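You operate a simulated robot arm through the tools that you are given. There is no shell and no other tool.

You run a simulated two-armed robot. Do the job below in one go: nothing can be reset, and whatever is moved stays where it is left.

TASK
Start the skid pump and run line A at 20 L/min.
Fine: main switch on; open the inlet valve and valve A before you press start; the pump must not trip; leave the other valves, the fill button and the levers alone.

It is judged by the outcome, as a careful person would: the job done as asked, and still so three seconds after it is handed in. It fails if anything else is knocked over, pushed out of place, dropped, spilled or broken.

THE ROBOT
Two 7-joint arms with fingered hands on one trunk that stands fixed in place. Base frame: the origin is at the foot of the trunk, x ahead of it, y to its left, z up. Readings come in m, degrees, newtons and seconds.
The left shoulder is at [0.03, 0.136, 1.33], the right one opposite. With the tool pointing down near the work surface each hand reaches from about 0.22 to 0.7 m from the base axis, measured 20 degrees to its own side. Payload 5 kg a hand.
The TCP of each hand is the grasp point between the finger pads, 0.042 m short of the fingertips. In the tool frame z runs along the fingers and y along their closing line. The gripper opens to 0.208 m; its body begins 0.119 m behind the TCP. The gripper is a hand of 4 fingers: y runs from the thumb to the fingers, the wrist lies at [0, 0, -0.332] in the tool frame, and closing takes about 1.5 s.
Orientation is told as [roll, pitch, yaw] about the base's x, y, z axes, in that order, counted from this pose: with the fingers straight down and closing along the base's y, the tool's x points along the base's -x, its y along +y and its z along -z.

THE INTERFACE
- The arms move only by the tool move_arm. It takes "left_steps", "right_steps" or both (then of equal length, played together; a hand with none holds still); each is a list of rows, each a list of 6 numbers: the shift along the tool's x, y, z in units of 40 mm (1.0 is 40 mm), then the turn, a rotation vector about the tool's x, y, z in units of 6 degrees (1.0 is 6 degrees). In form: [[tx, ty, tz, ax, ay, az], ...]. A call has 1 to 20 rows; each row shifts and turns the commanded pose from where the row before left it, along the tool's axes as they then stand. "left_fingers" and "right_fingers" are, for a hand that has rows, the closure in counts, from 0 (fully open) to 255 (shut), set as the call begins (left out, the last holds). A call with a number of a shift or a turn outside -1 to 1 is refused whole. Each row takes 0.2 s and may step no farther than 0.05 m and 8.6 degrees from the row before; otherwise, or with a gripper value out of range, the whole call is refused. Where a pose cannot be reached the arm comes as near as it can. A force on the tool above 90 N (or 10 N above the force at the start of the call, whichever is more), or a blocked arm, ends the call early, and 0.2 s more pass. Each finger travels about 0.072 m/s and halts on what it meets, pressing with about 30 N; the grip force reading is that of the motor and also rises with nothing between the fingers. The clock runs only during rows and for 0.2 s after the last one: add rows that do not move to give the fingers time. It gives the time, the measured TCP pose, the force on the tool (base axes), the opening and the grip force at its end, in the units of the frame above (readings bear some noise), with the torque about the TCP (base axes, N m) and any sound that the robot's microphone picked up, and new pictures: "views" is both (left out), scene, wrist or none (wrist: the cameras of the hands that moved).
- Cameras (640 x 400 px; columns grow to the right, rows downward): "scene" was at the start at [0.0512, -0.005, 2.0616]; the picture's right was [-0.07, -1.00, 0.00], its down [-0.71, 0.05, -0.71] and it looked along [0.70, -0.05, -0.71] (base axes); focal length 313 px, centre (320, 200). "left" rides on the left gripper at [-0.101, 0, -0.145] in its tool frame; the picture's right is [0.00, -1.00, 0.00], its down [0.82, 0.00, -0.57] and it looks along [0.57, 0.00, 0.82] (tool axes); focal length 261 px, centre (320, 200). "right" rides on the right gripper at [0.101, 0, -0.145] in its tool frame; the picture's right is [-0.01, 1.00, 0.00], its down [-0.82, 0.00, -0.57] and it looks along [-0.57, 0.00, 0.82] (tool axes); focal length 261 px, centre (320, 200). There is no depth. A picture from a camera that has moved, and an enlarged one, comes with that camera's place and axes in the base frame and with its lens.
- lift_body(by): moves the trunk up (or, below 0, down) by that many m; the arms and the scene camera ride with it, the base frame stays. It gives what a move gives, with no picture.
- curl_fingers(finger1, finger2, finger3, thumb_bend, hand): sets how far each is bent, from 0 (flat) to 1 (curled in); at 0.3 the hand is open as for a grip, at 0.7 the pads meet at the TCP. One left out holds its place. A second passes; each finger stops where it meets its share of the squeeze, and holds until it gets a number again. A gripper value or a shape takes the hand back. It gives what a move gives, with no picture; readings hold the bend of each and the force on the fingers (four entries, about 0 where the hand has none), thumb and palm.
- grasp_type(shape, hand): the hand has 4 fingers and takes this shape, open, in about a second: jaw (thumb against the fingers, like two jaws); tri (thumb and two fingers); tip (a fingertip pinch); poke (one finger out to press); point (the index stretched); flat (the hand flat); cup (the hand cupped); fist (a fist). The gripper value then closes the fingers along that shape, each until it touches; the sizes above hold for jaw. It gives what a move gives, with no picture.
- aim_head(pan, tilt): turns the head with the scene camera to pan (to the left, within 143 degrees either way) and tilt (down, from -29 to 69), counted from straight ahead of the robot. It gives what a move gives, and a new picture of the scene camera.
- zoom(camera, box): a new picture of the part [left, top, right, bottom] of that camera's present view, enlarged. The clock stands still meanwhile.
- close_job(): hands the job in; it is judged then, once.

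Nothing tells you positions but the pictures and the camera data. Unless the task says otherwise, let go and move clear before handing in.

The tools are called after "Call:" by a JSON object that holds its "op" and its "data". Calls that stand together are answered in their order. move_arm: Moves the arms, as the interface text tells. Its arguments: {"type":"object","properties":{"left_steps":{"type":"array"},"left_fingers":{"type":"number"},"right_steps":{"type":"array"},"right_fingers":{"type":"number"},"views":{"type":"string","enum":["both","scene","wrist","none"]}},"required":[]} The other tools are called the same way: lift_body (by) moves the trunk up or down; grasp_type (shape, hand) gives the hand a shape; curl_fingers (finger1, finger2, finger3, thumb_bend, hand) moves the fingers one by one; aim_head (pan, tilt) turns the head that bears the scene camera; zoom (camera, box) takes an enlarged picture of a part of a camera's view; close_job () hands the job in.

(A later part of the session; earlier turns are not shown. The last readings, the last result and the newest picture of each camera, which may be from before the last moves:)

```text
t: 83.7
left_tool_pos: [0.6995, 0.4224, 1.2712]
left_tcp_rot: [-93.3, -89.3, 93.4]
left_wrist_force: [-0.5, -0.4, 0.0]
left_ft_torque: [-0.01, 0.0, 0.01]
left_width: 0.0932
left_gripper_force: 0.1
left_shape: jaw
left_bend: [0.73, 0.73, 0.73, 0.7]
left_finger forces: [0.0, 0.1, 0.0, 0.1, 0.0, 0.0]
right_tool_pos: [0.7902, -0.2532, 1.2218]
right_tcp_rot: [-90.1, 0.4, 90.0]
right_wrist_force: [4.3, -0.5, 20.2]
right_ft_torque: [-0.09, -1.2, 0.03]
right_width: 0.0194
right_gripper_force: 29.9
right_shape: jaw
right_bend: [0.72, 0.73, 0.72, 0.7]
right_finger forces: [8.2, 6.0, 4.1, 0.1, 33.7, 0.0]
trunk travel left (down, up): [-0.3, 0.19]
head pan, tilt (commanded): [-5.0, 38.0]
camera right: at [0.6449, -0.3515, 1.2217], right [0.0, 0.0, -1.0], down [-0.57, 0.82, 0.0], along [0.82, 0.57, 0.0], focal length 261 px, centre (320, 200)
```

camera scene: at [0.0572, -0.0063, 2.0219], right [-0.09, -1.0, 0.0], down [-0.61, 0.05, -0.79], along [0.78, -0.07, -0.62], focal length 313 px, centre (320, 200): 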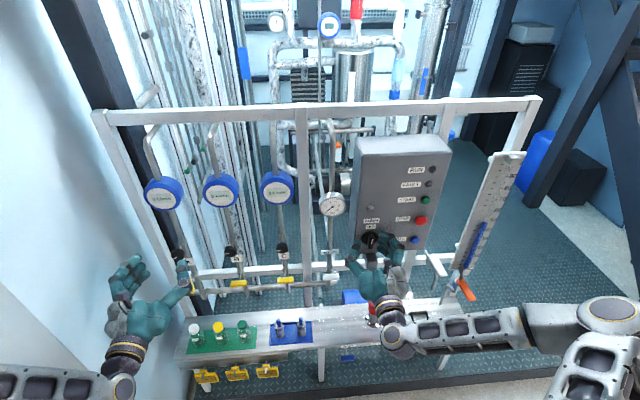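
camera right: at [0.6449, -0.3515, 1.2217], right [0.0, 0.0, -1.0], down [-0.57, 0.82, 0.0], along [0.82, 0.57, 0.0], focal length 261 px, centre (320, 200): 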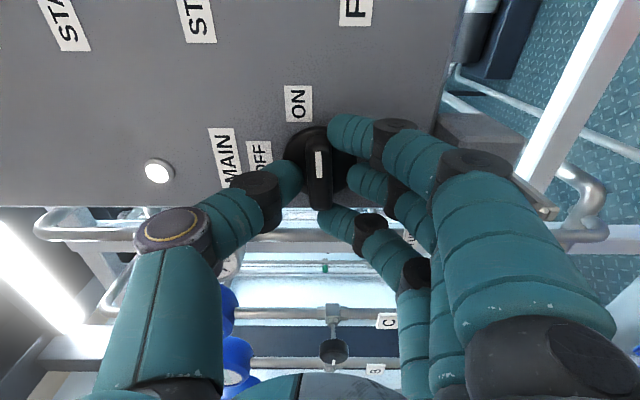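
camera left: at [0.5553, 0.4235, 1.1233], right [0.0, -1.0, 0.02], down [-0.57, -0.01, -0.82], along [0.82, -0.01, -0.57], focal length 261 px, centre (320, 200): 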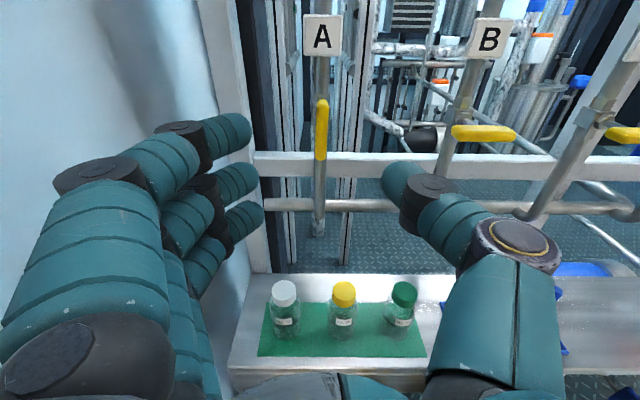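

MAIN is turned fully to ON with its lamp lit. I'll open the hand and withdraw from the switch.

Call:
{"op": "move_arm", "data": {"right_steps": [[0, 0, 0, 0, 0, 0], [0, 0, 0, 0, 0, 0], [0, 0, 0, 0, 0, 0], [0, 0, 0, 0, 0, 0]], "right_fingers": 185, "views": "none"}}

Call:
{"op": "move_arm", "data": {"right_steps": [[0, 0, -0.5, 0, 0, 0], [0, 0, -0.6, 0, 0, 0], [0, 0, -0.6, 0, 0, 0], [0, 0, -0.6, 0, 0, 0]], "views": "both"}}

Call:
{"op": "zoom", "data": {"camera": "scene", "box": [310, 130, 470, 290]}}

```text
t: 84.7
left_tool_pos: [0.701, 0.4212, 1.2721]
left_tcp_rot: [-89.7, -89.4, 89.7]
left_wrist_force: [0.1, 0.1, -0.1]
left_ft_torque: [-0.04, 0.03, 0.02]
left_width: 0.0933
left_gripper_force: 0.0
left_shape: jaw
left_bend: [0.73, 0.73, 0.73, 0.7]
left_finger forces: [0.1, 0.0, 0.1, 0.1, 0.0, 0.0]
right_tool_pos: [0.7908, -0.2528, 1.2201]
right_tcp_rot: [-89.9, 0.5, 89.9]
right_wrist_force: [-0.4, 0.7, 0.4]
right_ft_torque: [0.0, 0.0, -0.01]
right_width: 0.0566
right_gripper_force: 0.1
right_shape: jaw
right_bend: [0.73, 0.73, 0.73, 0.7]
right_finger forces: [0.0, 0.0, 0.0, 0.0, 0.1, 0.0]
trunk travel left (down, up): [-0.3, 0.19]
head pan, tilt (commanded): [-5.0, 38.0]
```

```text
t: 85.7
left_tool_pos: [0.6999, 0.4226, 1.2725]
left_tcp_rot: [-92.6, -89.4, 92.5]
left_wrist_force: [-0.4, -0.2, 0.4]
left_ft_torque: [-0.02, 0.02, 0.0]
left_width: 0.0933
left_gripper_force: 0.1
left_shape: jaw
left_bend: [0.73, 0.73, 0.73, 0.7]
left_finger forces: [0.0, 0.0, 0.1, 0.0, 0.1, 0.0]
right_tool_pos: [0.6972, -0.2538, 1.2221]
right_tcp_rot: [-90.1, 0.5, 90.0]
right_wrist_force: [-0.6, 0.1, 0.3]
right_ft_torque: [0.02, 0.04, -0.01]
right_width: 0.0567
right_gripper_force: 0.1
right_shape: jaw
right_bend: [0.73, 0.73, 0.73, 0.7]
right_finger forces: [0.0, 0.1, 0.0, 0.0, 0.0, 0.1]
trunk travel left (down, up): [-0.3, 0.19]
head pan, tilt (commanded): [-5.0, 38.0]
camera scene: at [0.0548, -0.0068, 2.0221], right [-0.09, -1.0, 0.0], down [-0.61, 0.05, -0.79], along [0.79, -0.07, -0.62], focal length 313 px, centre (320, 200)
camera right: at [0.5527, -0.352, 1.222], right [0.0, 0.0, -1.0], down [-0.57, 0.82, 0.0], along [0.82, 0.57, 0.0], focal length 261 px, centre (320, 200)
```

scene: 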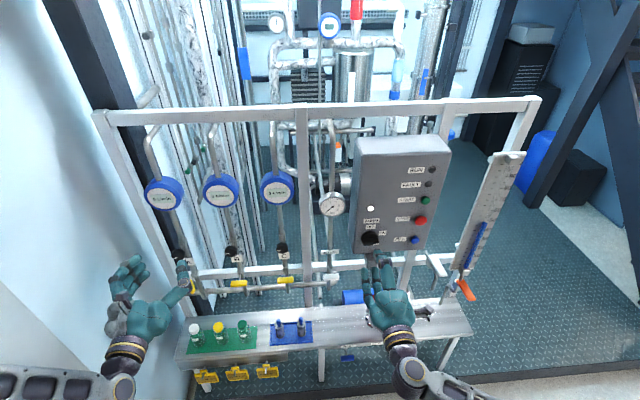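
right: 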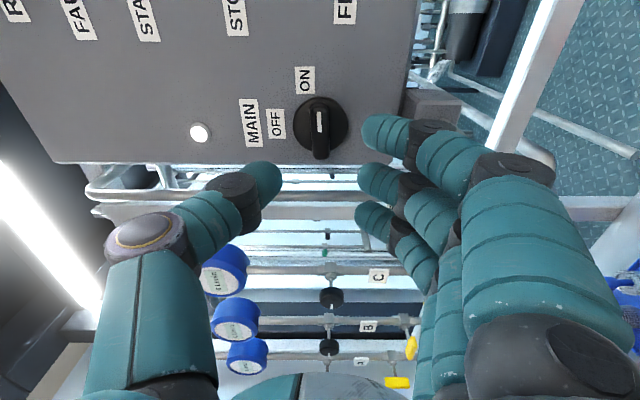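

```text
2.50 times, centred on (390, 210) of scene
camera zoom: at [0.0548, -0.0068, 2.0221], right [-0.09, -1.0, 0.0], down [-0.61, 0.05, -0.79], along [0.79, -0.07, -0.62], focal length 782 px, centre (145, 175)
```

zoom: 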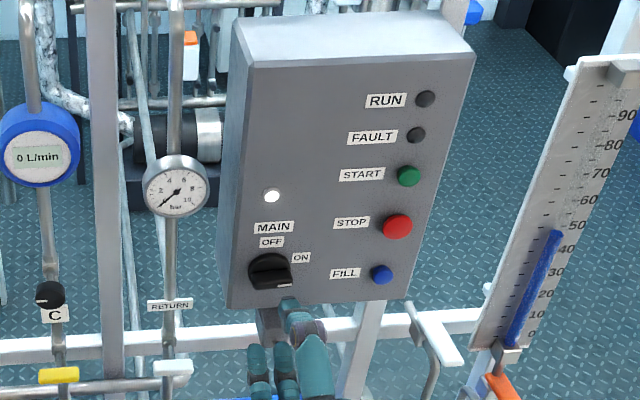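

MAIN is on. Before starting I want the left hand ready on knob A, so I'll lower it to the knob's height and look closely at the knob.

Call:
{"op": "move_arm", "data": {"left_steps": [[0.45, 0, -0.4, 0, 0, 0], [0.45, 0, -0.4, 0, 0, 0], [0.45, 0, -0.4, 0, 0, 0], [0.45, 0, -0.4, 0, 0, 0]], "views": "wrist"}}

Call:
{"op": "zoom", "data": {"camera": "left", "box": [240, 0, 400, 120]}}

Call:
{"op": "zoom", "data": {"camera": "scene", "box": [130, 160, 250, 300]}}

```text
t: 86.7
left_tool_pos: [0.6359, 0.4218, 1.2001]
left_tcp_rot: [-92.9, -89.5, 92.8]
left_wrist_force: [0.3, -0.3, 0.5]
left_ft_torque: [-0.01, -0.04, -0.03]
left_width: 0.0932
left_gripper_force: 0.0
left_shape: jaw
left_bend: [0.73, 0.73, 0.73, 0.7]
left_finger forces: [0.1, 0.0, 0.0, 0.0, 0.0, 0.0]
right_tool_pos: [0.6983, -0.2532, 1.22]
right_tcp_rot: [-90.1, 0.5, 89.9]
right_wrist_force: [0.3, 0.4, 2.1]
right_ft_torque: [-0.01, 0.02, -0.02]
right_width: 0.0567
right_gripper_force: 0.1
right_shape: jaw
right_bend: [0.73, 0.73, 0.73, 0.7]
right_finger forces: [0.0, 0.1, 0.1, 0.0, 0.0, 0.0]
trunk travel left (down, up): [-0.3, 0.19]
head pan, tilt (commanded): [-5.0, 38.0]
camera left: at [0.491, 0.4231, 1.3005], right [0.0, -1.0, 0.02], down [-0.57, -0.01, -0.82], along [0.82, -0.01, -0.57], focal length 261 px, centre (320, 200)
```

left: 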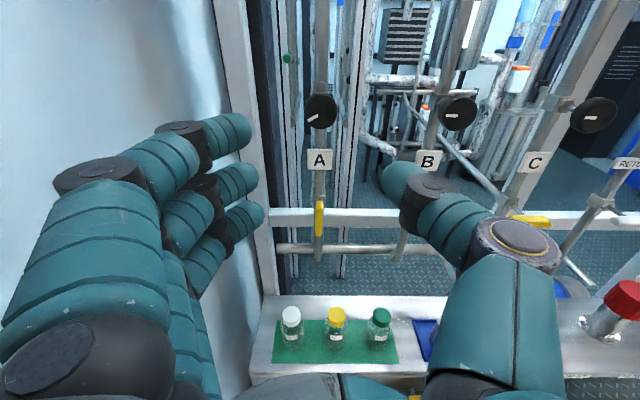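

```text
3.33 times, centred on (320, 60) of left
camera zoom: at [0.491, 0.4231, 1.3005], right [0.0, -1.0, 0.02], down [-0.57, -0.01, -0.82], along [0.82, -0.01, -0.57], focal length 869 px, centre (320, 667)
```

zoom: 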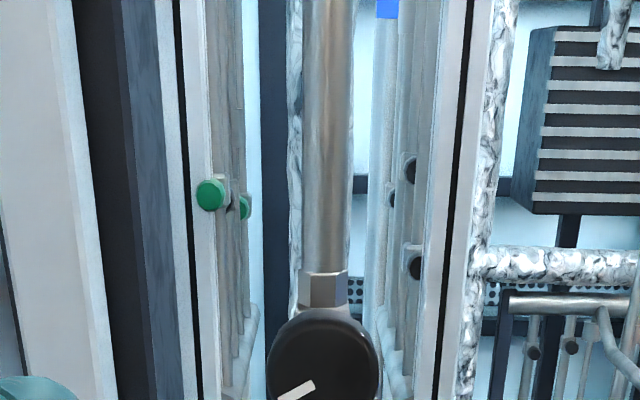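

```text
2.86 times, centred on (190, 230) of scene
camera zoom: at [0.0559, -0.0058, 2.022], right [-0.09, -1.0, 0.0], down [-0.61, 0.05, -0.79], along [0.79, -0.07, -0.62], focal length 894 px, centre (691, 114)
```

zoom: 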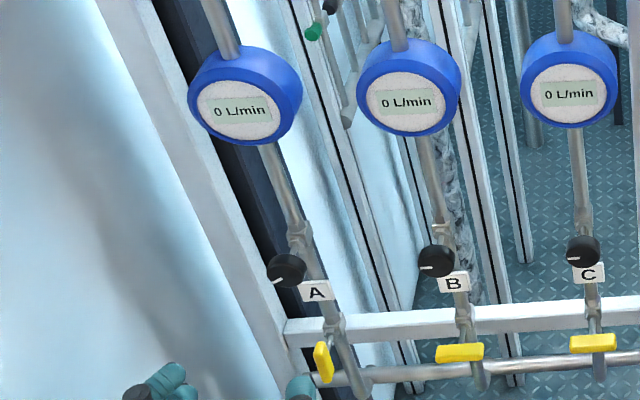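

Call:
{"op": "zoom", "data": {"camera": "left", "box": [280, 80, 360, 150]}}

Call:
{"op": "zoom", "data": {"camera": "left", "box": [420, 80, 500, 150]}}

```text
5.71 times, centred on (320, 115) of left
camera zoom: at [0.491, 0.4231, 1.3005], right [0.0, -1.0, 0.02], down [-0.57, -0.01, -0.82], along [0.82, -0.01, -0.57], focal length 1489 px, centre (320, 686)
```

zoom: 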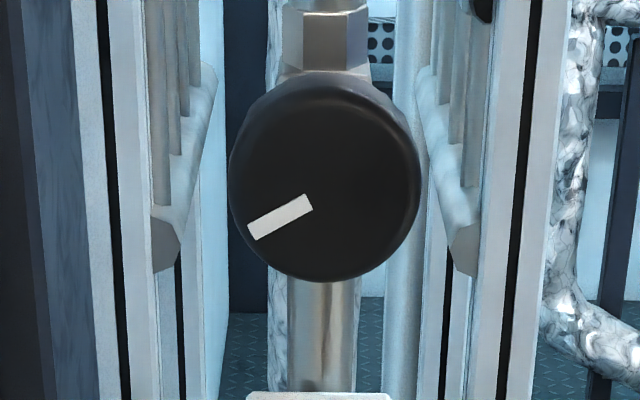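

```text
5.71 times, centred on (460, 115) of left
camera zoom: at [0.491, 0.4231, 1.3005], right [0.0, -1.0, 0.02], down [-0.57, -0.01, -0.82], along [0.82, -0.01, -0.57], focal length 1489 px, centre (-480, 686)
```

zoom: 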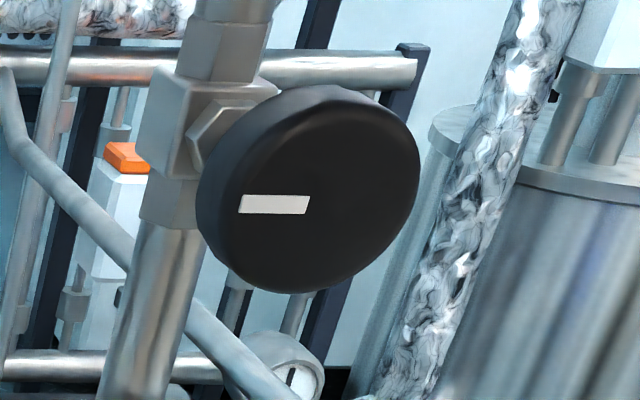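

Knob A (45 mm wide, centre about [0.848,0.420,1.197]) points to about 8 o'clock; B and C to 9. I'll bring the open left hand up to knob A.

Call:
{"op": "move_arm", "data": {"left_steps": [[0.02, -0.01, 0.8, 0, 0, 0], [0.02, -0.01, 0.8, 0, 0, 0], [0.02, -0.01, 0.8, 0, 0, 0], [0, 0, 0.8, 0, 0, 0], [0, 0, 0.4, 0, 0, 0]], "views": "wrist"}}

```text
t: 87.9
left_tool_pos: [0.7798, 0.42, 1.197]
left_tcp_rot: [-90.0, -89.4, 90.0]
left_wrist_force: [0.5, -0.1, 0.2]
left_ft_torque: [-0.01, 0.01, -0.03]
left_width: 0.0933
left_gripper_force: 0.0
left_shape: jaw
left_bend: [0.73, 0.73, 0.73, 0.7]
left_finger forces: [0.1, 0.0, 0.0, 0.1, 0.0, 0.0]
right_tool_pos: [0.698, -0.2529, 1.2211]
right_tcp_rot: [-90.0, 0.5, 90.0]
right_wrist_force: [0.0, 0.7, -0.6]
right_ft_torque: [0.01, -0.01, -0.01]
right_width: 0.0567
right_gripper_force: 0.1
right_shape: jaw
right_bend: [0.73, 0.73, 0.73, 0.7]
right_finger forces: [0.0, 0.0, 0.0, 0.1, 0.1, 0.0]
trunk travel left (down, up): [-0.3, 0.19]
head pan, tilt (commanded): [-5.0, 38.0]
camera left: at [0.6353, 0.4213, 1.2985], right [0.0, -1.0, 0.02], down [-0.57, -0.01, -0.82], along [0.82, -0.01, -0.57], focal length 261 px, centre (320, 200)
```

left: 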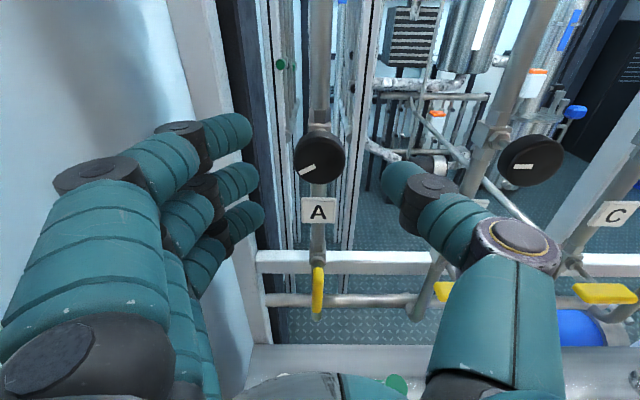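

The knob is centred ahead. I'll advance so the pads sit on either side of the knob and then grip it.

Call:
{"op": "move_arm", "data": {"left_steps": [[0, 0, 0.4, 0, 0, 0], [0, 0, 0.4, 0, 0, 0], [0, 0, 0.3, 0, 0, 0]], "views": "wrist"}}

Call:
{"op": "zoom", "data": {"camera": "scene", "box": [130, 160, 250, 300]}}

```text
t: 88.7
left_tool_pos: [0.8249, 0.42, 1.1973]
left_tcp_rot: [-88.9, -89.4, 88.8]
left_wrist_force: [-0.3, 0.3, -0.4]
left_ft_torque: [0.05, -0.01, 0.02]
left_width: 0.0933
left_gripper_force: 0.0
left_shape: jaw
left_bend: [0.73, 0.73, 0.73, 0.7]
left_finger forces: [0.1, 0.0, 0.0, 0.0, 0.0, 0.1]
right_tool_pos: [0.6985, -0.2529, 1.2213]
right_tcp_rot: [-90.0, 0.6, 89.9]
right_wrist_force: [0.2, -0.6, -0.6]
right_ft_torque: [0.02, -0.01, -0.01]
right_width: 0.0566
right_gripper_force: 0.1
right_shape: jaw
right_bend: [0.73, 0.73, 0.73, 0.7]
right_finger forces: [0.1, 0.0, 0.0, 0.0, 0.1, 0.0]
trunk travel left (down, up): [-0.3, 0.19]
head pan, tilt (commanded): [-5.0, 38.0]
camera left: at [0.6798, 0.4216, 1.2982], right [0.0, -1.0, 0.02], down [-0.57, -0.01, -0.82], along [0.82, -0.01, -0.57], focal length 261 px, centre (320, 200)
```

left: 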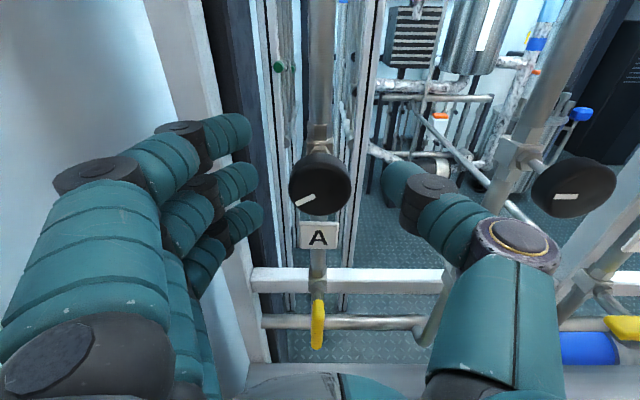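

```text
2.86 times, centred on (190, 230) of scene
camera zoom: at [0.0568, -0.0067, 2.022], right [-0.09, -1.0, 0.0], down [-0.61, 0.05, -0.79], along [0.78, -0.07, -0.62], focal length 894 px, centre (691, 114)
```

zoom: 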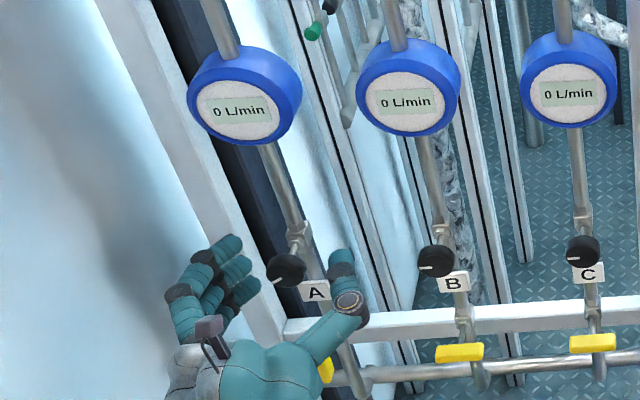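

The knob is between thumb and fingers. I'll close the left hand on it.

Call:
{"op": "move_arm", "data": {"left_steps": [[0, 0, 0, 0, 0, 0], [0, 0, 0, 0, 0, 0], [0, 0, 0, 0, 0, 0], [0, 0, 0, 0, 0, 0], [0, 0, 0, 0, 0, 0]], "left_fingers": 255, "views": "wrist"}}

```text
t: 89.9
left_tool_pos: [0.8253, 0.4172, 1.1975]
left_tcp_rot: [-86.5, -89.4, 86.3]
left_wrist_force: [2.4, -9.2, -1.6]
left_ft_torque: [-0.01, 0.04, -0.1]
left_width: 0.0176
left_gripper_force: 30.6
left_shape: jaw
left_bend: [0.7, 0.73, 0.7, 0.7]
left_finger forces: [0.0, 12.1, 0.0, 0.0, 24.1, 0.0]
right_tool_pos: [0.6993, -0.2546, 1.2217]
right_tcp_rot: [-90.1, 0.5, 90.0]
right_wrist_force: [0.1, -0.2, 0.5]
right_ft_torque: [0.02, 0.01, -0.01]
right_width: 0.0568
right_gripper_force: 0.1
right_shape: jaw
right_bend: [0.73, 0.73, 0.73, 0.7]
right_finger forces: [0.0, 0.0, 0.0, 0.1, 0.0, 0.0]
trunk travel left (down, up): [-0.3, 0.19]
head pan, tilt (commanded): [-5.0, 38.0]
camera left: at [0.6801, 0.4187, 1.2985], right [0.0, -1.0, 0.02], down [-0.57, -0.01, -0.82], along [0.82, -0.01, -0.57], focal length 261 px, centre (320, 200)
```

left: 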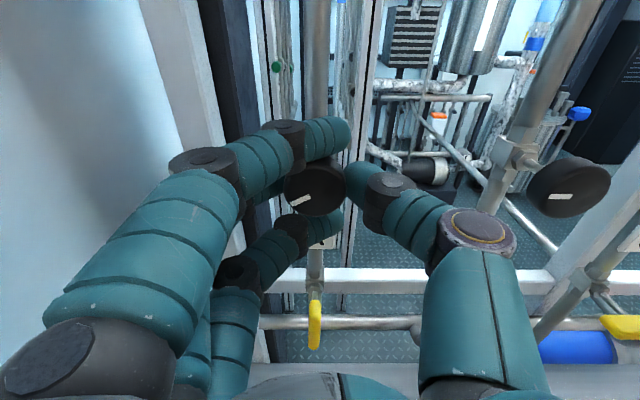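

Knob A is pinched and its pointer stays visible. I'll test a small counter-clockwise turn (6°) to feel whether it is against a stop.

Call:
{"op": "move_arm", "data": {"left_steps": [[0, 0, 0, 0, 0, -1], [0, 0, 0, 0, 0, 0]], "views": "wrist"}}

Call:
{"op": "zoom", "data": {"camera": "left", "box": [270, 150, 370, 230]}}

```text
t: 90.5
left_tool_pos: [0.825, 0.416, 1.1976]
left_tcp_rot: [-89.9, -83.4, 89.7]
left_wrist_force: [2.2, -15.0, 0.2]
left_ft_torque: [0.08, 0.04, -0.28]
left_width: 0.0174
left_gripper_force: 30.1
left_shape: jaw
left_bend: [0.7, 0.73, 0.7, 0.7]
left_finger forces: [0.0, 10.6, 0.0, 0.0, 28.1, 0.0]
right_tool_pos: [0.6984, -0.2543, 1.2217]
right_tcp_rot: [-90.1, 0.4, 89.9]
right_wrist_force: [-0.1, 0.5, 0.5]
right_ft_torque: [0.01, -0.03, 0.03]
right_width: 0.0566
right_gripper_force: 0.1
right_shape: jaw
right_bend: [0.73, 0.73, 0.73, 0.7]
right_finger forces: [0.0, 0.0, 0.0, 0.1, 0.0, 0.0]
trunk travel left (down, up): [-0.3, 0.19]
head pan, tilt (commanded): [-5.0, 38.0]
camera left: at [0.6801, 0.4292, 1.2981], right [0.0, -0.99, 0.12], down [-0.57, -0.1, -0.81], along [0.82, -0.07, -0.57], focal length 261 px, centre (320, 200)
```

left: 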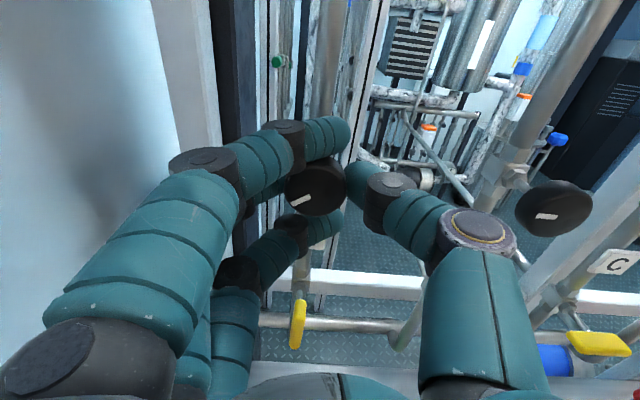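

```text
5.00 times, centred on (320, 190) of left
camera zoom: at [0.6801, 0.4292, 1.2981], right [0.0, -0.99, 0.12], down [-0.57, -0.1, -0.81], along [0.82, -0.07, -0.57], focal length 1303 px, centre (320, 250)
```

zoom: 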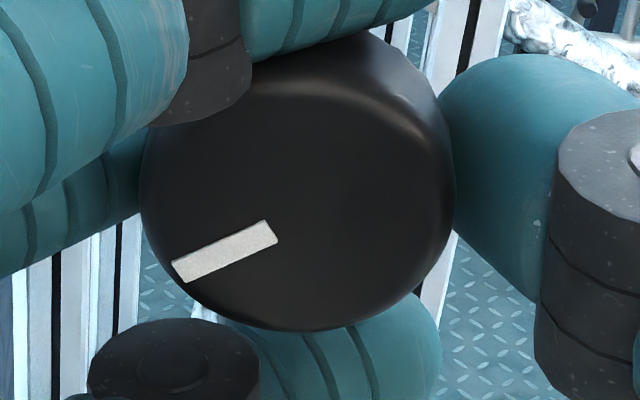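

The knob seems to follow the hand. I'll turn a bit further counter-clockwise to check for a stop.

Call:
{"op": "move_arm", "data": {"left_steps": [[0, 0, 0, 0, 0, -1], [0, 0, 0, 0, 0, -1]], "views": "none"}}

Call:
{"op": "zoom", "data": {"camera": "left", "box": [270, 150, 370, 230]}}

```text
t: 91.1
left_tool_pos: [0.8252, 0.4158, 1.1983]
left_tcp_rot: [-90.0, -71.4, 89.8]
left_wrist_force: [1.1, -19.4, 1.2]
left_ft_torque: [0.06, -0.04, -0.43]
left_width: 0.0177
left_gripper_force: 30.0
left_shape: jaw
left_bend: [0.7, 0.73, 0.7, 0.7]
left_finger forces: [0.0, 10.2, 0.0, 0.0, 30.0, 0.0]
right_tool_pos: [0.6979, -0.2551, 1.2209]
right_tcp_rot: [-90.1, 0.4, 89.9]
right_wrist_force: [0.5, 0.2, 0.0]
right_ft_torque: [0.04, 0.0, -0.01]
right_width: 0.0569
right_gripper_force: 0.0
right_shape: jaw
right_bend: [0.73, 0.73, 0.73, 0.7]
right_finger forces: [0.1, 0.0, 0.0, 0.0, 0.1, 0.1]
trunk travel left (down, up): [-0.3, 0.19]
head pan, tilt (commanded): [-5.0, 38.0]
```

```text
5.00 times, centred on (320, 190) of left
camera zoom: at [0.6801, 0.4499, 1.294], right [0.0, -0.95, 0.32], down [-0.57, -0.26, -0.78], along [0.82, -0.19, -0.54], focal length 1303 px, centre (320, 250)
```

zoom: 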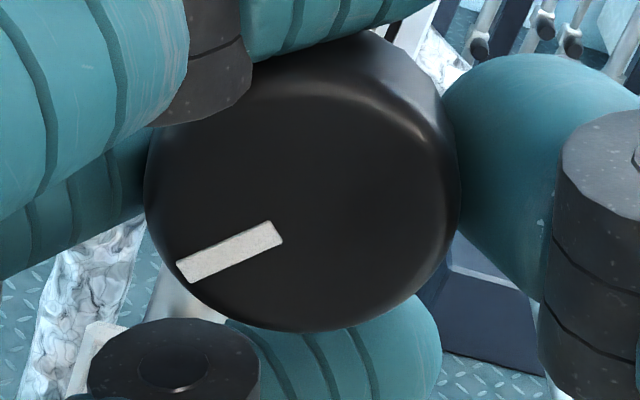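

The knob turns freely counter-clockwise. I'll turn back clockwise through its starting place to 9 o'clock and a little past, to feel whether a stop is there.

Call:
{"op": "move_arm", "data": {"left_steps": [[0, 0, 0, 0, 0, 1], [0, 0, 0, 0, 0, 1], [0, 0, 0, 0, 0, 1], [0, -0.1, 0, 0, 0, 1], [0, 0, 0, 0, 0, 1], [0, 0, 0, 0, 0, 1], [0, 0, 0, 0, 0, 1]], "views": "none"}}

Call:
{"op": "zoom", "data": {"camera": "left", "box": [270, 150, 370, 230]}}

Call:
{"op": "move_arm", "data": {"left_steps": [[0, 0, 0, 0, 0, 1]], "views": "none"}}

Call:
{"op": "zoom", "data": {"camera": "left", "box": [270, 150, 370, 230]}}

```text
t: 92.7
left_tool_pos: [0.8257, 0.4163, 1.196]
left_tcp_rot: [89.8, -66.5, -89.6]
left_wrist_force: [2.9, -3.3, -8.6]
left_ft_torque: [-0.05, 0.15, 0.05]
left_width: 0.0171
left_gripper_force: 30.1
left_shape: jaw
left_bend: [0.7, 0.72, 0.7, 0.7]
left_finger forces: [0.2, 12.9, 0.1, 0.0, 21.8, 0.0]
right_tool_pos: [0.6987, -0.2533, 1.22]
right_tcp_rot: [-90.0, 0.5, 89.9]
right_wrist_force: [0.3, 0.1, 0.8]
right_ft_torque: [-0.02, -0.02, 0.02]
right_width: 0.0566
right_gripper_force: 0.1
right_shape: jaw
right_bend: [0.73, 0.73, 0.73, 0.7]
right_finger forces: [0.0, 0.0, 0.1, 0.0, 0.0, 0.0]
trunk travel left (down, up): [-0.3, 0.19]
head pan, tilt (commanded): [-5.0, 38.0]
```

```text
5.00 times, centred on (320, 190) of left
camera zoom: at [0.6802, 0.3774, 1.2894], right [0.0, -0.92, -0.39], down [-0.57, 0.32, -0.75], along [0.82, 0.23, -0.53], focal length 1303 px, centre (320, 250)
```

zoom: 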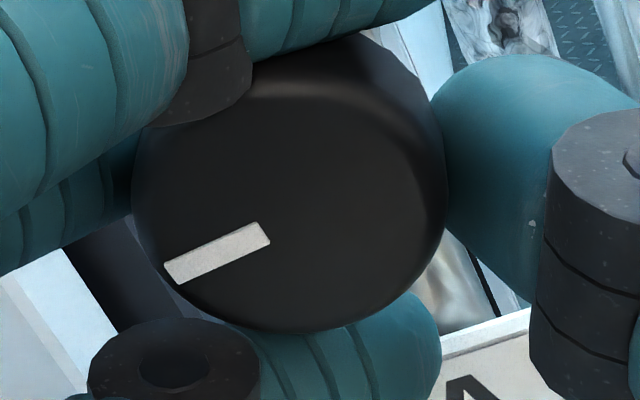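

```text
t: 93.1
left_tool_pos: [0.826, 0.4168, 1.1947]
left_tcp_rot: [89.7, -60.6, -90.0]
left_wrist_force: [4.5, -0.3, -9.5]
left_ft_torque: [-0.11, 0.21, 0.11]
left_width: 0.0169
left_gripper_force: 30.0
left_shape: jaw
left_bend: [0.7, 0.72, 0.7, 0.7]
left_finger forces: [0.1, 13.3, 0.1, 0.0, 20.9, 0.0]
right_tool_pos: [0.7007, -0.2533, 1.2206]
right_tcp_rot: [-89.9, 0.6, 89.9]
right_wrist_force: [0.7, 0.3, 0.5]
right_ft_torque: [-0.01, 0.01, -0.01]
right_width: 0.0567
right_gripper_force: 0.0
right_shape: jaw
right_bend: [0.73, 0.73, 0.73, 0.7]
right_finger forces: [0.1, 0.0, 0.0, 0.0, 0.0, 0.0]
trunk travel left (down, up): [-0.3, 0.19]
head pan, tilt (commanded): [-5.0, 38.0]
```

```text
5.00 times, centred on (320, 190) of left
camera zoom: at [0.6803, 0.3678, 1.2844], right [0.0, -0.87, -0.49], down [-0.57, 0.4, -0.72], along [0.82, 0.28, -0.5], focal length 1303 px, centre (320, 250)
```

zoom: 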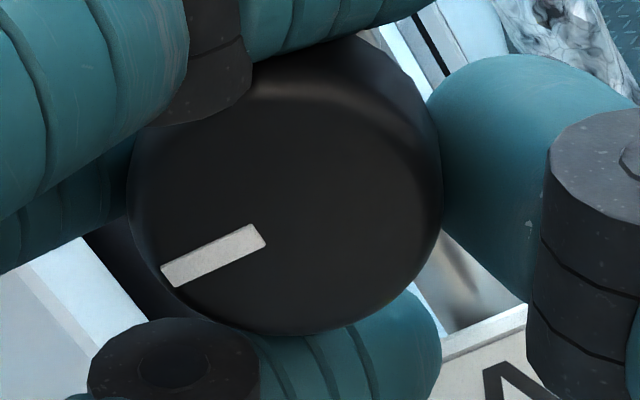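

The pointer is now at about 9 o'clock and still following. I'll go two more small steps and compare.

Call:
{"op": "move_arm", "data": {"left_steps": [[0, 0, 0, 0, 0, 1], [0, 0, 0, 0, 0, 0]], "views": "none"}}

Call:
{"op": "zoom", "data": {"camera": "left", "box": [270, 150, 370, 230]}}

Call:
{"op": "move_arm", "data": {"left_steps": [[0, 0, 0, 0, 0, 1], [0, 0, 0, 0, 0, 0]], "views": "none"}}

Call:
{"op": "zoom", "data": {"camera": "left", "box": [270, 150, 370, 230]}}

```text
t: 93.7
left_tool_pos: [0.8265, 0.415, 1.1959]
left_tcp_rot: [89.8, -54.6, -89.9]
left_wrist_force: [8.4, -4.1, -9.5]
left_ft_torque: [-0.33, 0.28, -0.12]
left_width: 0.0165
left_gripper_force: 30.1
left_shape: jaw
left_bend: [0.7, 0.72, 0.7, 0.71]
left_finger forces: [0.0, 13.9, 0.0, 0.0, 21.5, 0.0]
right_tool_pos: [0.6994, -0.2544, 1.2205]
right_tcp_rot: [-90.0, 0.5, 89.9]
right_wrist_force: [0.2, 0.5, 0.6]
right_ft_torque: [-0.02, 0.0, 0.01]
right_width: 0.0569
right_gripper_force: 0.1
right_shape: jaw
right_bend: [0.73, 0.73, 0.73, 0.7]
right_finger forces: [0.0, 0.0, 0.1, 0.0, 0.0, 0.1]
trunk travel left (down, up): [-0.3, 0.19]
head pan, tilt (commanded): [-5.0, 38.0]
```

```text
5.00 times, centred on (320, 190) of left
camera zoom: at [0.6811, 0.3577, 1.279], right [0.0, -0.82, -0.58], down [-0.57, 0.47, -0.67], along [0.82, 0.33, -0.47], focal length 1303 px, centre (320, 250)
```

zoom: 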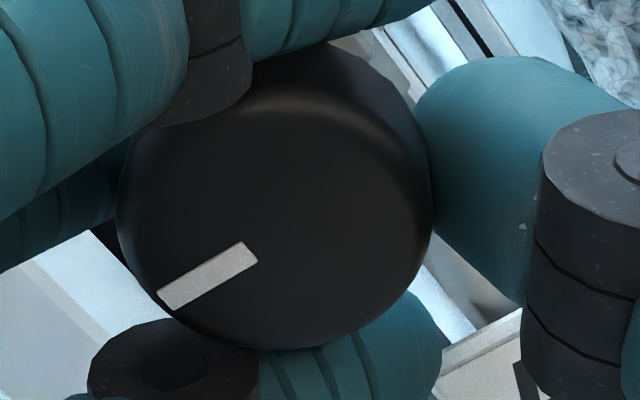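

```text
t: 94.3
left_tool_pos: [0.8268, 0.4147, 1.1968]
left_tcp_rot: [89.9, -48.6, -90.1]
left_wrist_force: [10.9, -7.7, -8.7]
left_ft_torque: [-0.34, 0.33, -0.37]
left_width: 0.0164
left_gripper_force: 29.9
left_shape: jaw
left_bend: [0.7, 0.72, 0.7, 0.71]
left_finger forces: [0.1, 13.2, 0.0, 0.1, 22.2, 0.1]
right_tool_pos: [0.7, -0.2537, 1.2207]
right_tcp_rot: [-90.1, 0.5, 89.9]
right_wrist_force: [0.1, 0.9, -0.4]
right_ft_torque: [-0.03, 0.0, -0.01]
right_width: 0.0568
right_gripper_force: 0.0
right_shape: jaw
right_bend: [0.73, 0.73, 0.73, 0.7]
right_finger forces: [0.1, 0.0, 0.0, 0.1, 0.0, 0.0]
trunk travel left (down, up): [-0.3, 0.19]
head pan, tilt (commanded): [-5.0, 38.0]
```

```text
5.00 times, centred on (320, 190) of left
camera zoom: at [0.6815, 0.3485, 1.2733], right [0.0, -0.75, -0.66], down [-0.57, 0.54, -0.62], along [0.82, 0.37, -0.43], focal length 1303 px, centre (320, 250)
```

zoom: 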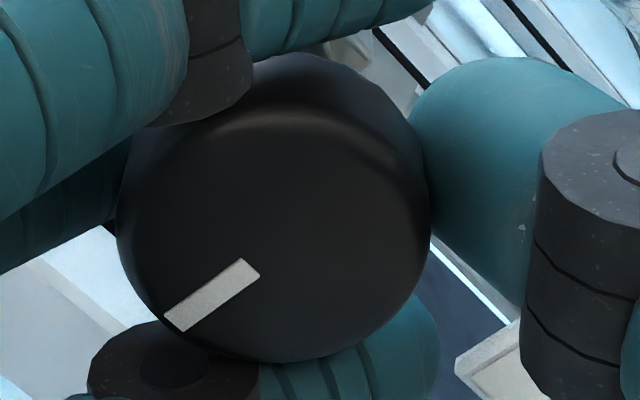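

A stop is felt at 9 o'clock: the fingers began to slip there, so 9 o'clock is shut (like B and C) and counter-clockwise opens. I'll set knob A to roughly 40° open, a bit more than its original setting, so the pump doesn't start against a shut line.

Call:
{"op": "move_arm", "data": {"left_steps": [[0, 0, 0, 0, 0, -1], [0, 0, 0, 0, 0, -1], [0, 0, 0, 0, 0, -1], [0, 0, 0, 0, 0, -1], [0, 0, 0, 0, 0, -1], [0, 0, 0, 0, 0, -1], [0, 0, 0, 0, 0, -1]], "views": "wrist"}}

Call:
{"op": "zoom", "data": {"camera": "left", "box": [270, 150, 370, 230]}}

```text
t: 95.9
left_tool_pos: [0.8268, 0.4128, 1.2004]
left_tcp_rot: [-113.6, -89.4, 113.5]
left_wrist_force: [15.1, -11.2, 19.2]
left_ft_torque: [0.14, -0.42, -0.49]
left_width: 0.0165
left_gripper_force: 30.4
left_shape: jaw
left_bend: [0.7, 0.72, 0.7, 0.71]
left_finger forces: [0.0, 15.2, 0.0, 0.0, 21.8, 0.0]
right_tool_pos: [0.6979, -0.2547, 1.2208]
right_tcp_rot: [-90.1, 0.4, 89.9]
right_wrist_force: [0.3, -0.2, 0.3]
right_ft_torque: [0.01, 0.01, -0.02]
right_width: 0.0568
right_gripper_force: 0.1
right_shape: jaw
right_bend: [0.73, 0.73, 0.73, 0.7]
right_finger forces: [0.0, 0.1, 0.0, 0.1, 0.0, 0.0]
trunk travel left (down, up): [-0.3, 0.19]
head pan, tilt (commanded): [-5.0, 38.0]
camera left: at [0.6808, 0.4154, 1.301], right [0.0, -1.0, 0.01], down [-0.57, -0.01, -0.82], along [0.82, -0.01, -0.57], focal length 261 px, centre (320, 200)
```

left: 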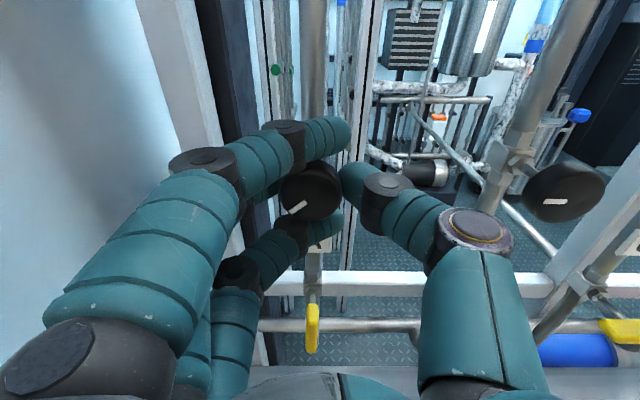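

```text
5.00 times, centred on (320, 190) of left
camera zoom: at [0.6808, 0.4154, 1.301], right [0.0, -1.0, 0.01], down [-0.57, -0.01, -0.82], along [0.82, -0.01, -0.57], focal length 1303 px, centre (320, 250)
```

zoom: 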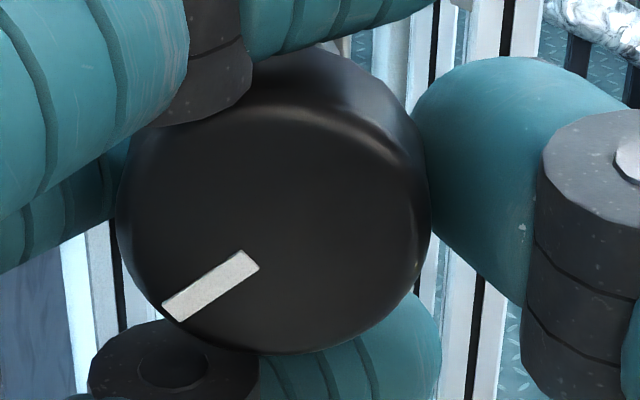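

The pointer is about 40° below 9 o'clock now. The grip has shifted a little and built up side force, so I'll open, let the hand settle, and re-centre before starting.

Call:
{"op": "move_arm", "data": {"left_steps": [[0, 0, 0, 0, 0, 0], [0, 0, 0, 0, 0, 0], [0, 0, 0, 0, 0, 0], [0, 0, 0, 0, 0, 0]], "left_fingers": 150, "views": "wrist"}}

Call:
{"op": "zoom", "data": {"camera": "left", "box": [270, 140, 370, 230]}}

```text
t: 96.9
left_tool_pos: [0.8257, 0.4159, 1.1973]
left_tcp_rot: [-86.2, -89.4, 86.0]
left_wrist_force: [1.1, 0.3, 0.1]
left_ft_torque: [0.04, 0.04, 0.03]
left_width: 0.085
left_gripper_force: 0.1
left_shape: jaw
left_bend: [0.73, 0.73, 0.73, 0.7]
left_finger forces: [0.0, 0.0, 0.1, 0.0, 0.1, 0.0]
right_tool_pos: [0.6985, -0.2535, 1.2208]
right_tcp_rot: [-90.1, 0.5, 89.8]
right_wrist_force: [-1.2, 0.5, 0.2]
right_ft_torque: [-0.05, -0.04, 0.04]
right_width: 0.0567
right_gripper_force: 0.0
right_shape: jaw
right_bend: [0.73, 0.73, 0.73, 0.7]
right_finger forces: [0.1, 0.0, 0.0, 0.1, 0.0, 0.0]
trunk travel left (down, up): [-0.3, 0.19]
head pan, tilt (commanded): [-5.0, 38.0]
camera left: at [0.6798, 0.4175, 1.2981], right [0.0, -1.0, 0.02], down [-0.57, -0.01, -0.82], along [0.82, -0.01, -0.57], focal length 261 px, centre (320, 200)
```

left: 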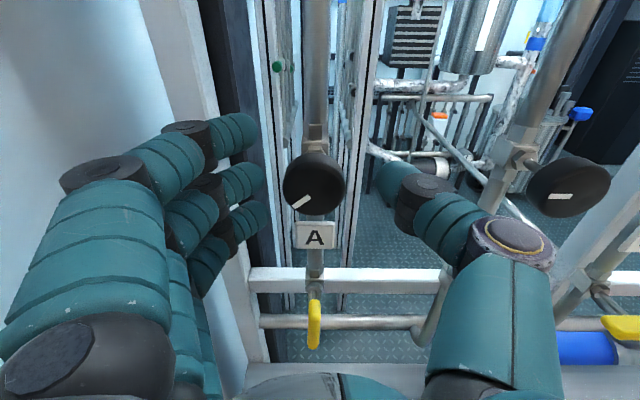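

```text
4.44 times, centred on (320, 185) of left
camera zoom: at [0.6798, 0.4175, 1.2981], right [0.0, -1.0, 0.02], down [-0.57, -0.01, -0.82], along [0.82, -0.01, -0.57], focal length 1158 px, centre (320, 267)
```

zoom: 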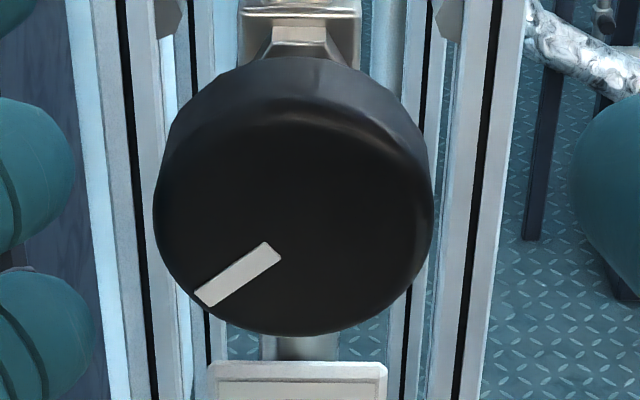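

Knob A stands about 40° open and the left hand waits open around it. Now I'll roll the right hand so the fingers are above and thumb below (keeping clear of STOP), close it, and bring it in front of START.

Call:
{"op": "move_arm", "data": {"right_steps": [[0, 0, 0, 0, 0, -1], [0, 0, 0, 0, 0, -1], [0, 0, 0, 0, 0, -1], [0, 0, 0, 0, 0, -1], [0, 0, 0, 0, 0, -1], [0, 0, 0, 0, 0, -1], [0, 0, 0, 0, 0, -1], [0, 0, 0, 0, 0, -1], [0, 0, 0, 0, 0, -1], [0, 0, 0, 0, 0, -1], [0, 0, 0, 0, 0, -1], [0, 0, 0, 0, 0, -1], [0, 0, 0, 0, 0, -1], [0, 0, 0, 0, 0, -1], [0, 0, 0, 0, 0, -1]], "right_fingers": 255, "views": "none"}}

Call:
{"op": "move_arm", "data": {"right_steps": [[0.5, 0.5, 0, 0, 0, 0], [0.5, 0.5, 0, 0, 0, 0], [0.5, 0.5, 0, 0, 0, 0], [0.5, 0.5, 0, 0, 0, 0], [0.5, 0.5, 0, 0, 0, 0], [0.5, 0.5, 0, 0, 0, 0], [0.5, 0.5, 0, 0, 0, 0], [0.4, 0.6, 0, 0, 0, 0]], "views": "both"}}

```text
t: 100.1
left_tool_pos: [0.8266, 0.4158, 1.1974]
left_tcp_rot: [-88.2, -89.4, 88.0]
left_wrist_force: [0.5, 0.3, -0.8]
left_ft_torque: [-0.04, -0.03, -0.01]
left_width: 0.0851
left_gripper_force: 0.0
left_shape: jaw
left_bend: [0.73, 0.73, 0.73, 0.7]
left_finger forces: [0.1, 0.0, 0.0, 0.1, 0.0, 0.0]
right_tool_pos: [0.6983, -0.2515, 1.2212]
right_tcp_rot: [94.8, 89.3, -85.2]
right_wrist_force: [-0.3, -0.5, -0.6]
right_ft_torque: [0.01, -0.02, -0.06]
right_width: 0.0002
right_gripper_force: 29.6
right_shape: jaw
right_bend: [0.7, 0.7, 0.7, 0.7]
right_finger forces: [0.0, 0.0, 0.0, 0.0, 0.0, 0.0]
trunk travel left (down, up): [-0.3, 0.19]
head pan, tilt (commanded): [-5.0, 38.0]
```

```text
t: 101.9
left_tool_pos: [0.8236, 0.4155, 1.1965]
left_tcp_rot: [-92.3, -89.5, 92.2]
left_wrist_force: [-0.7, 0.6, -0.9]
left_ft_torque: [0.0, 0.0, -0.02]
left_width: 0.085
left_gripper_force: 0.0
left_shape: jaw
left_bend: [0.73, 0.73, 0.73, 0.7]
left_finger forces: [0.1, 0.0, 0.0, 0.0, 0.0, 0.0]
right_tool_pos: [0.6976, -0.4158, 1.3785]
right_tcp_rot: [99.3, 89.6, -80.8]
right_wrist_force: [-0.2, 0.2, -0.2]
right_ft_torque: [-0.01, 0.0, -0.02]
right_width: 0.0
right_gripper_force: 30.2
right_shape: jaw
right_bend: [0.7, 0.7, 0.7, 0.7]
right_finger forces: [0.0, 0.0, 0.0, 0.0, 0.1, 0.0]
trunk travel left (down, up): [-0.3, 0.19]
head pan, tilt (commanded): [-5.0, 38.0]
camera scene: at [0.0551, -0.0069, 2.022], right [-0.09, -1.0, 0.0], down [-0.61, 0.05, -0.79], along [0.79, -0.07, -0.62], focal length 313 px, centre (320, 200)
camera right: at [0.5528, -0.414, 1.4802], right [0.0, -1.0, 0.0], down [-0.57, 0.0, -0.82], along [0.82, 0.0, -0.57], focal length 261 px, centre (320, 200)
```

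scene: 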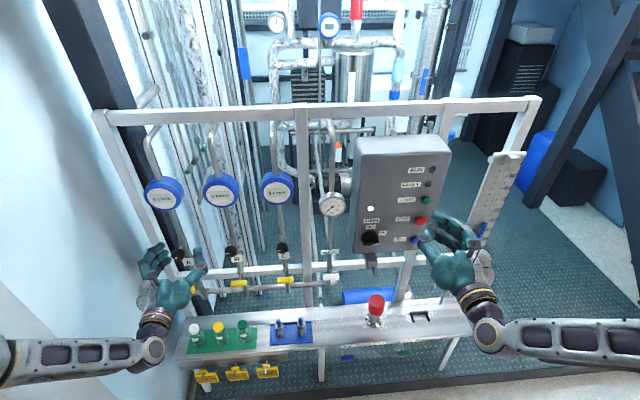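
right: 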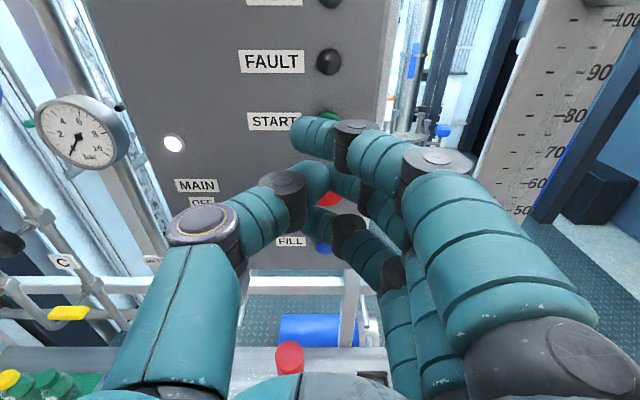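

The hand is in front of START. I'll roll it so the fingertips stack vertically clear of STOP, then measure the START button.

Call:
{"op": "move_arm", "data": {"right_steps": [[0, 0, 0, 0, 0, -1], [0, 0, 0, 0, 0, -1], [0, 0, 0, 0, 0, -1], [0, 0, 0, 0, 0, -1], [0, 0, 0, 0, 0, -1], [0, 0, 0, 0, 0, -1], [0, 0, 0, 0, 0, -1], [0, 0, 0, 0, 0, -1], [0, 0, 0, 0, 0, -1], [0, 0, 0, 0, 0, -1], [0, 0, 0, 0, 0, -1], [0, 0, 0, 0, 0, -1], [0, 0, 0, 0, 0, -1], [0, 0, 0, 0, 0, -1], [0, 0, 0, 0, 0, -1]], "views": "both"}}

Call:
{"op": "zoom", "data": {"camera": "right", "box": [220, 60, 420, 200]}}

Call:
{"op": "zoom", "data": {"camera": "scene", "box": [380, 140, 500, 300]}}

```text
t: 105.1
left_tool_pos: [0.8245, 0.4158, 1.1979]
left_tcp_rot: [-88.6, -89.4, 88.6]
left_wrist_force: [1.1, 0.4, 0.1]
left_ft_torque: [0.01, 0.0, 0.01]
left_width: 0.0847
left_gripper_force: 0.0
left_shape: jaw
left_bend: [0.73, 0.73, 0.73, 0.7]
left_finger forces: [0.0, 0.0, 0.1, 0.0, 0.0, 0.0]
right_tool_pos: [0.6978, -0.4153, 1.3786]
right_tcp_rot: [90.2, -0.6, -90.1]
right_wrist_force: [0.6, 1.4, -0.3]
right_ft_torque: [-0.01, 0.01, -0.03]
right_width: 0.0
right_gripper_force: 29.3
right_shape: jaw
right_bend: [0.7, 0.7, 0.7, 0.7]
right_finger forces: [0.0, 0.0, 0.0, 0.1, 0.0, 0.0]
trunk travel left (down, up): [-0.3, 0.19]
head pan, tilt (commanded): [-5.0, 38.0]
camera scene: at [0.0564, -0.0064, 2.022], right [-0.09, -1.0, 0.0], down [-0.61, 0.05, -0.79], along [0.78, -0.07, -0.62], focal length 313 px, centre (320, 200)
camera right: at [0.5535, -0.3124, 1.3774], right [0.0, 0.01, 1.0], down [-0.57, -0.82, 0.0], along [0.82, -0.57, 0.0], focal length 261 px, centre (320, 200)
```

scene: 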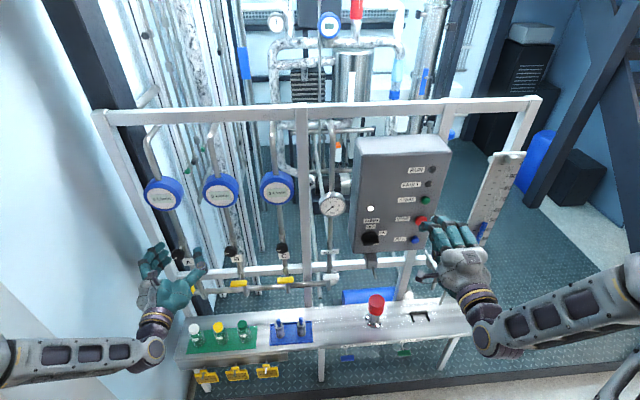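
right: 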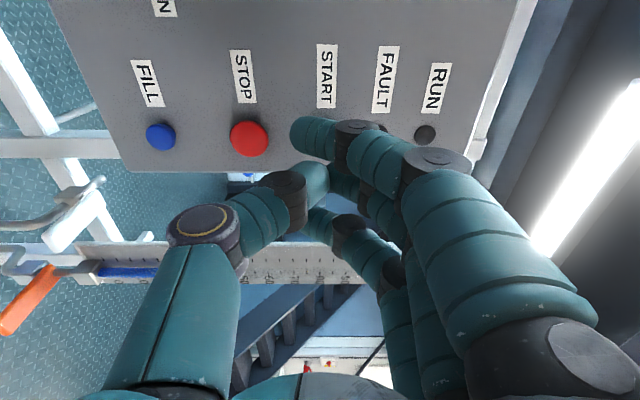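

```text
2.86 times, centred on (320, 130) of right
camera zoom: at [0.5535, -0.3124, 1.3774], right [0.0, 0.01, 1.0], down [-0.57, -0.82, 0.0], along [0.82, -0.57, 0.0], focal length 745 px, centre (320, 400)
```

zoom: 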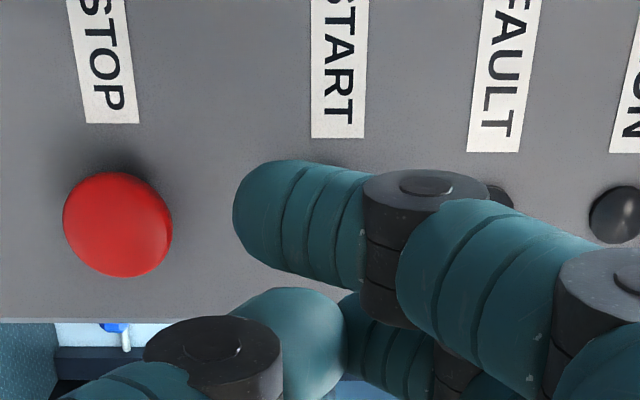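

```text
2.50 times, centred on (440, 220) of scene
camera zoom: at [0.0564, -0.0064, 2.022], right [-0.09, -1.0, 0.0], down [-0.61, 0.05, -0.79], along [0.78, -0.07, -0.62], focal length 782 px, centre (20, 150)
```

zoom: 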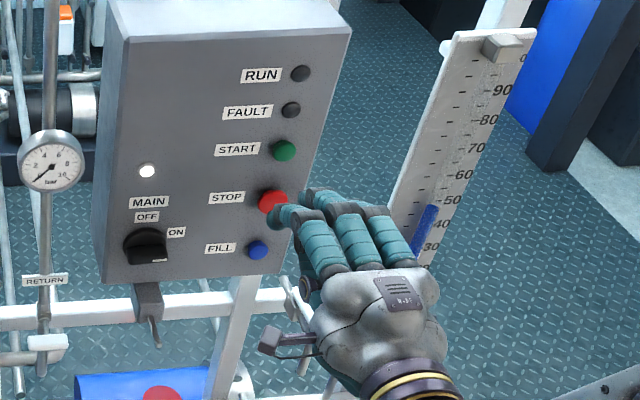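

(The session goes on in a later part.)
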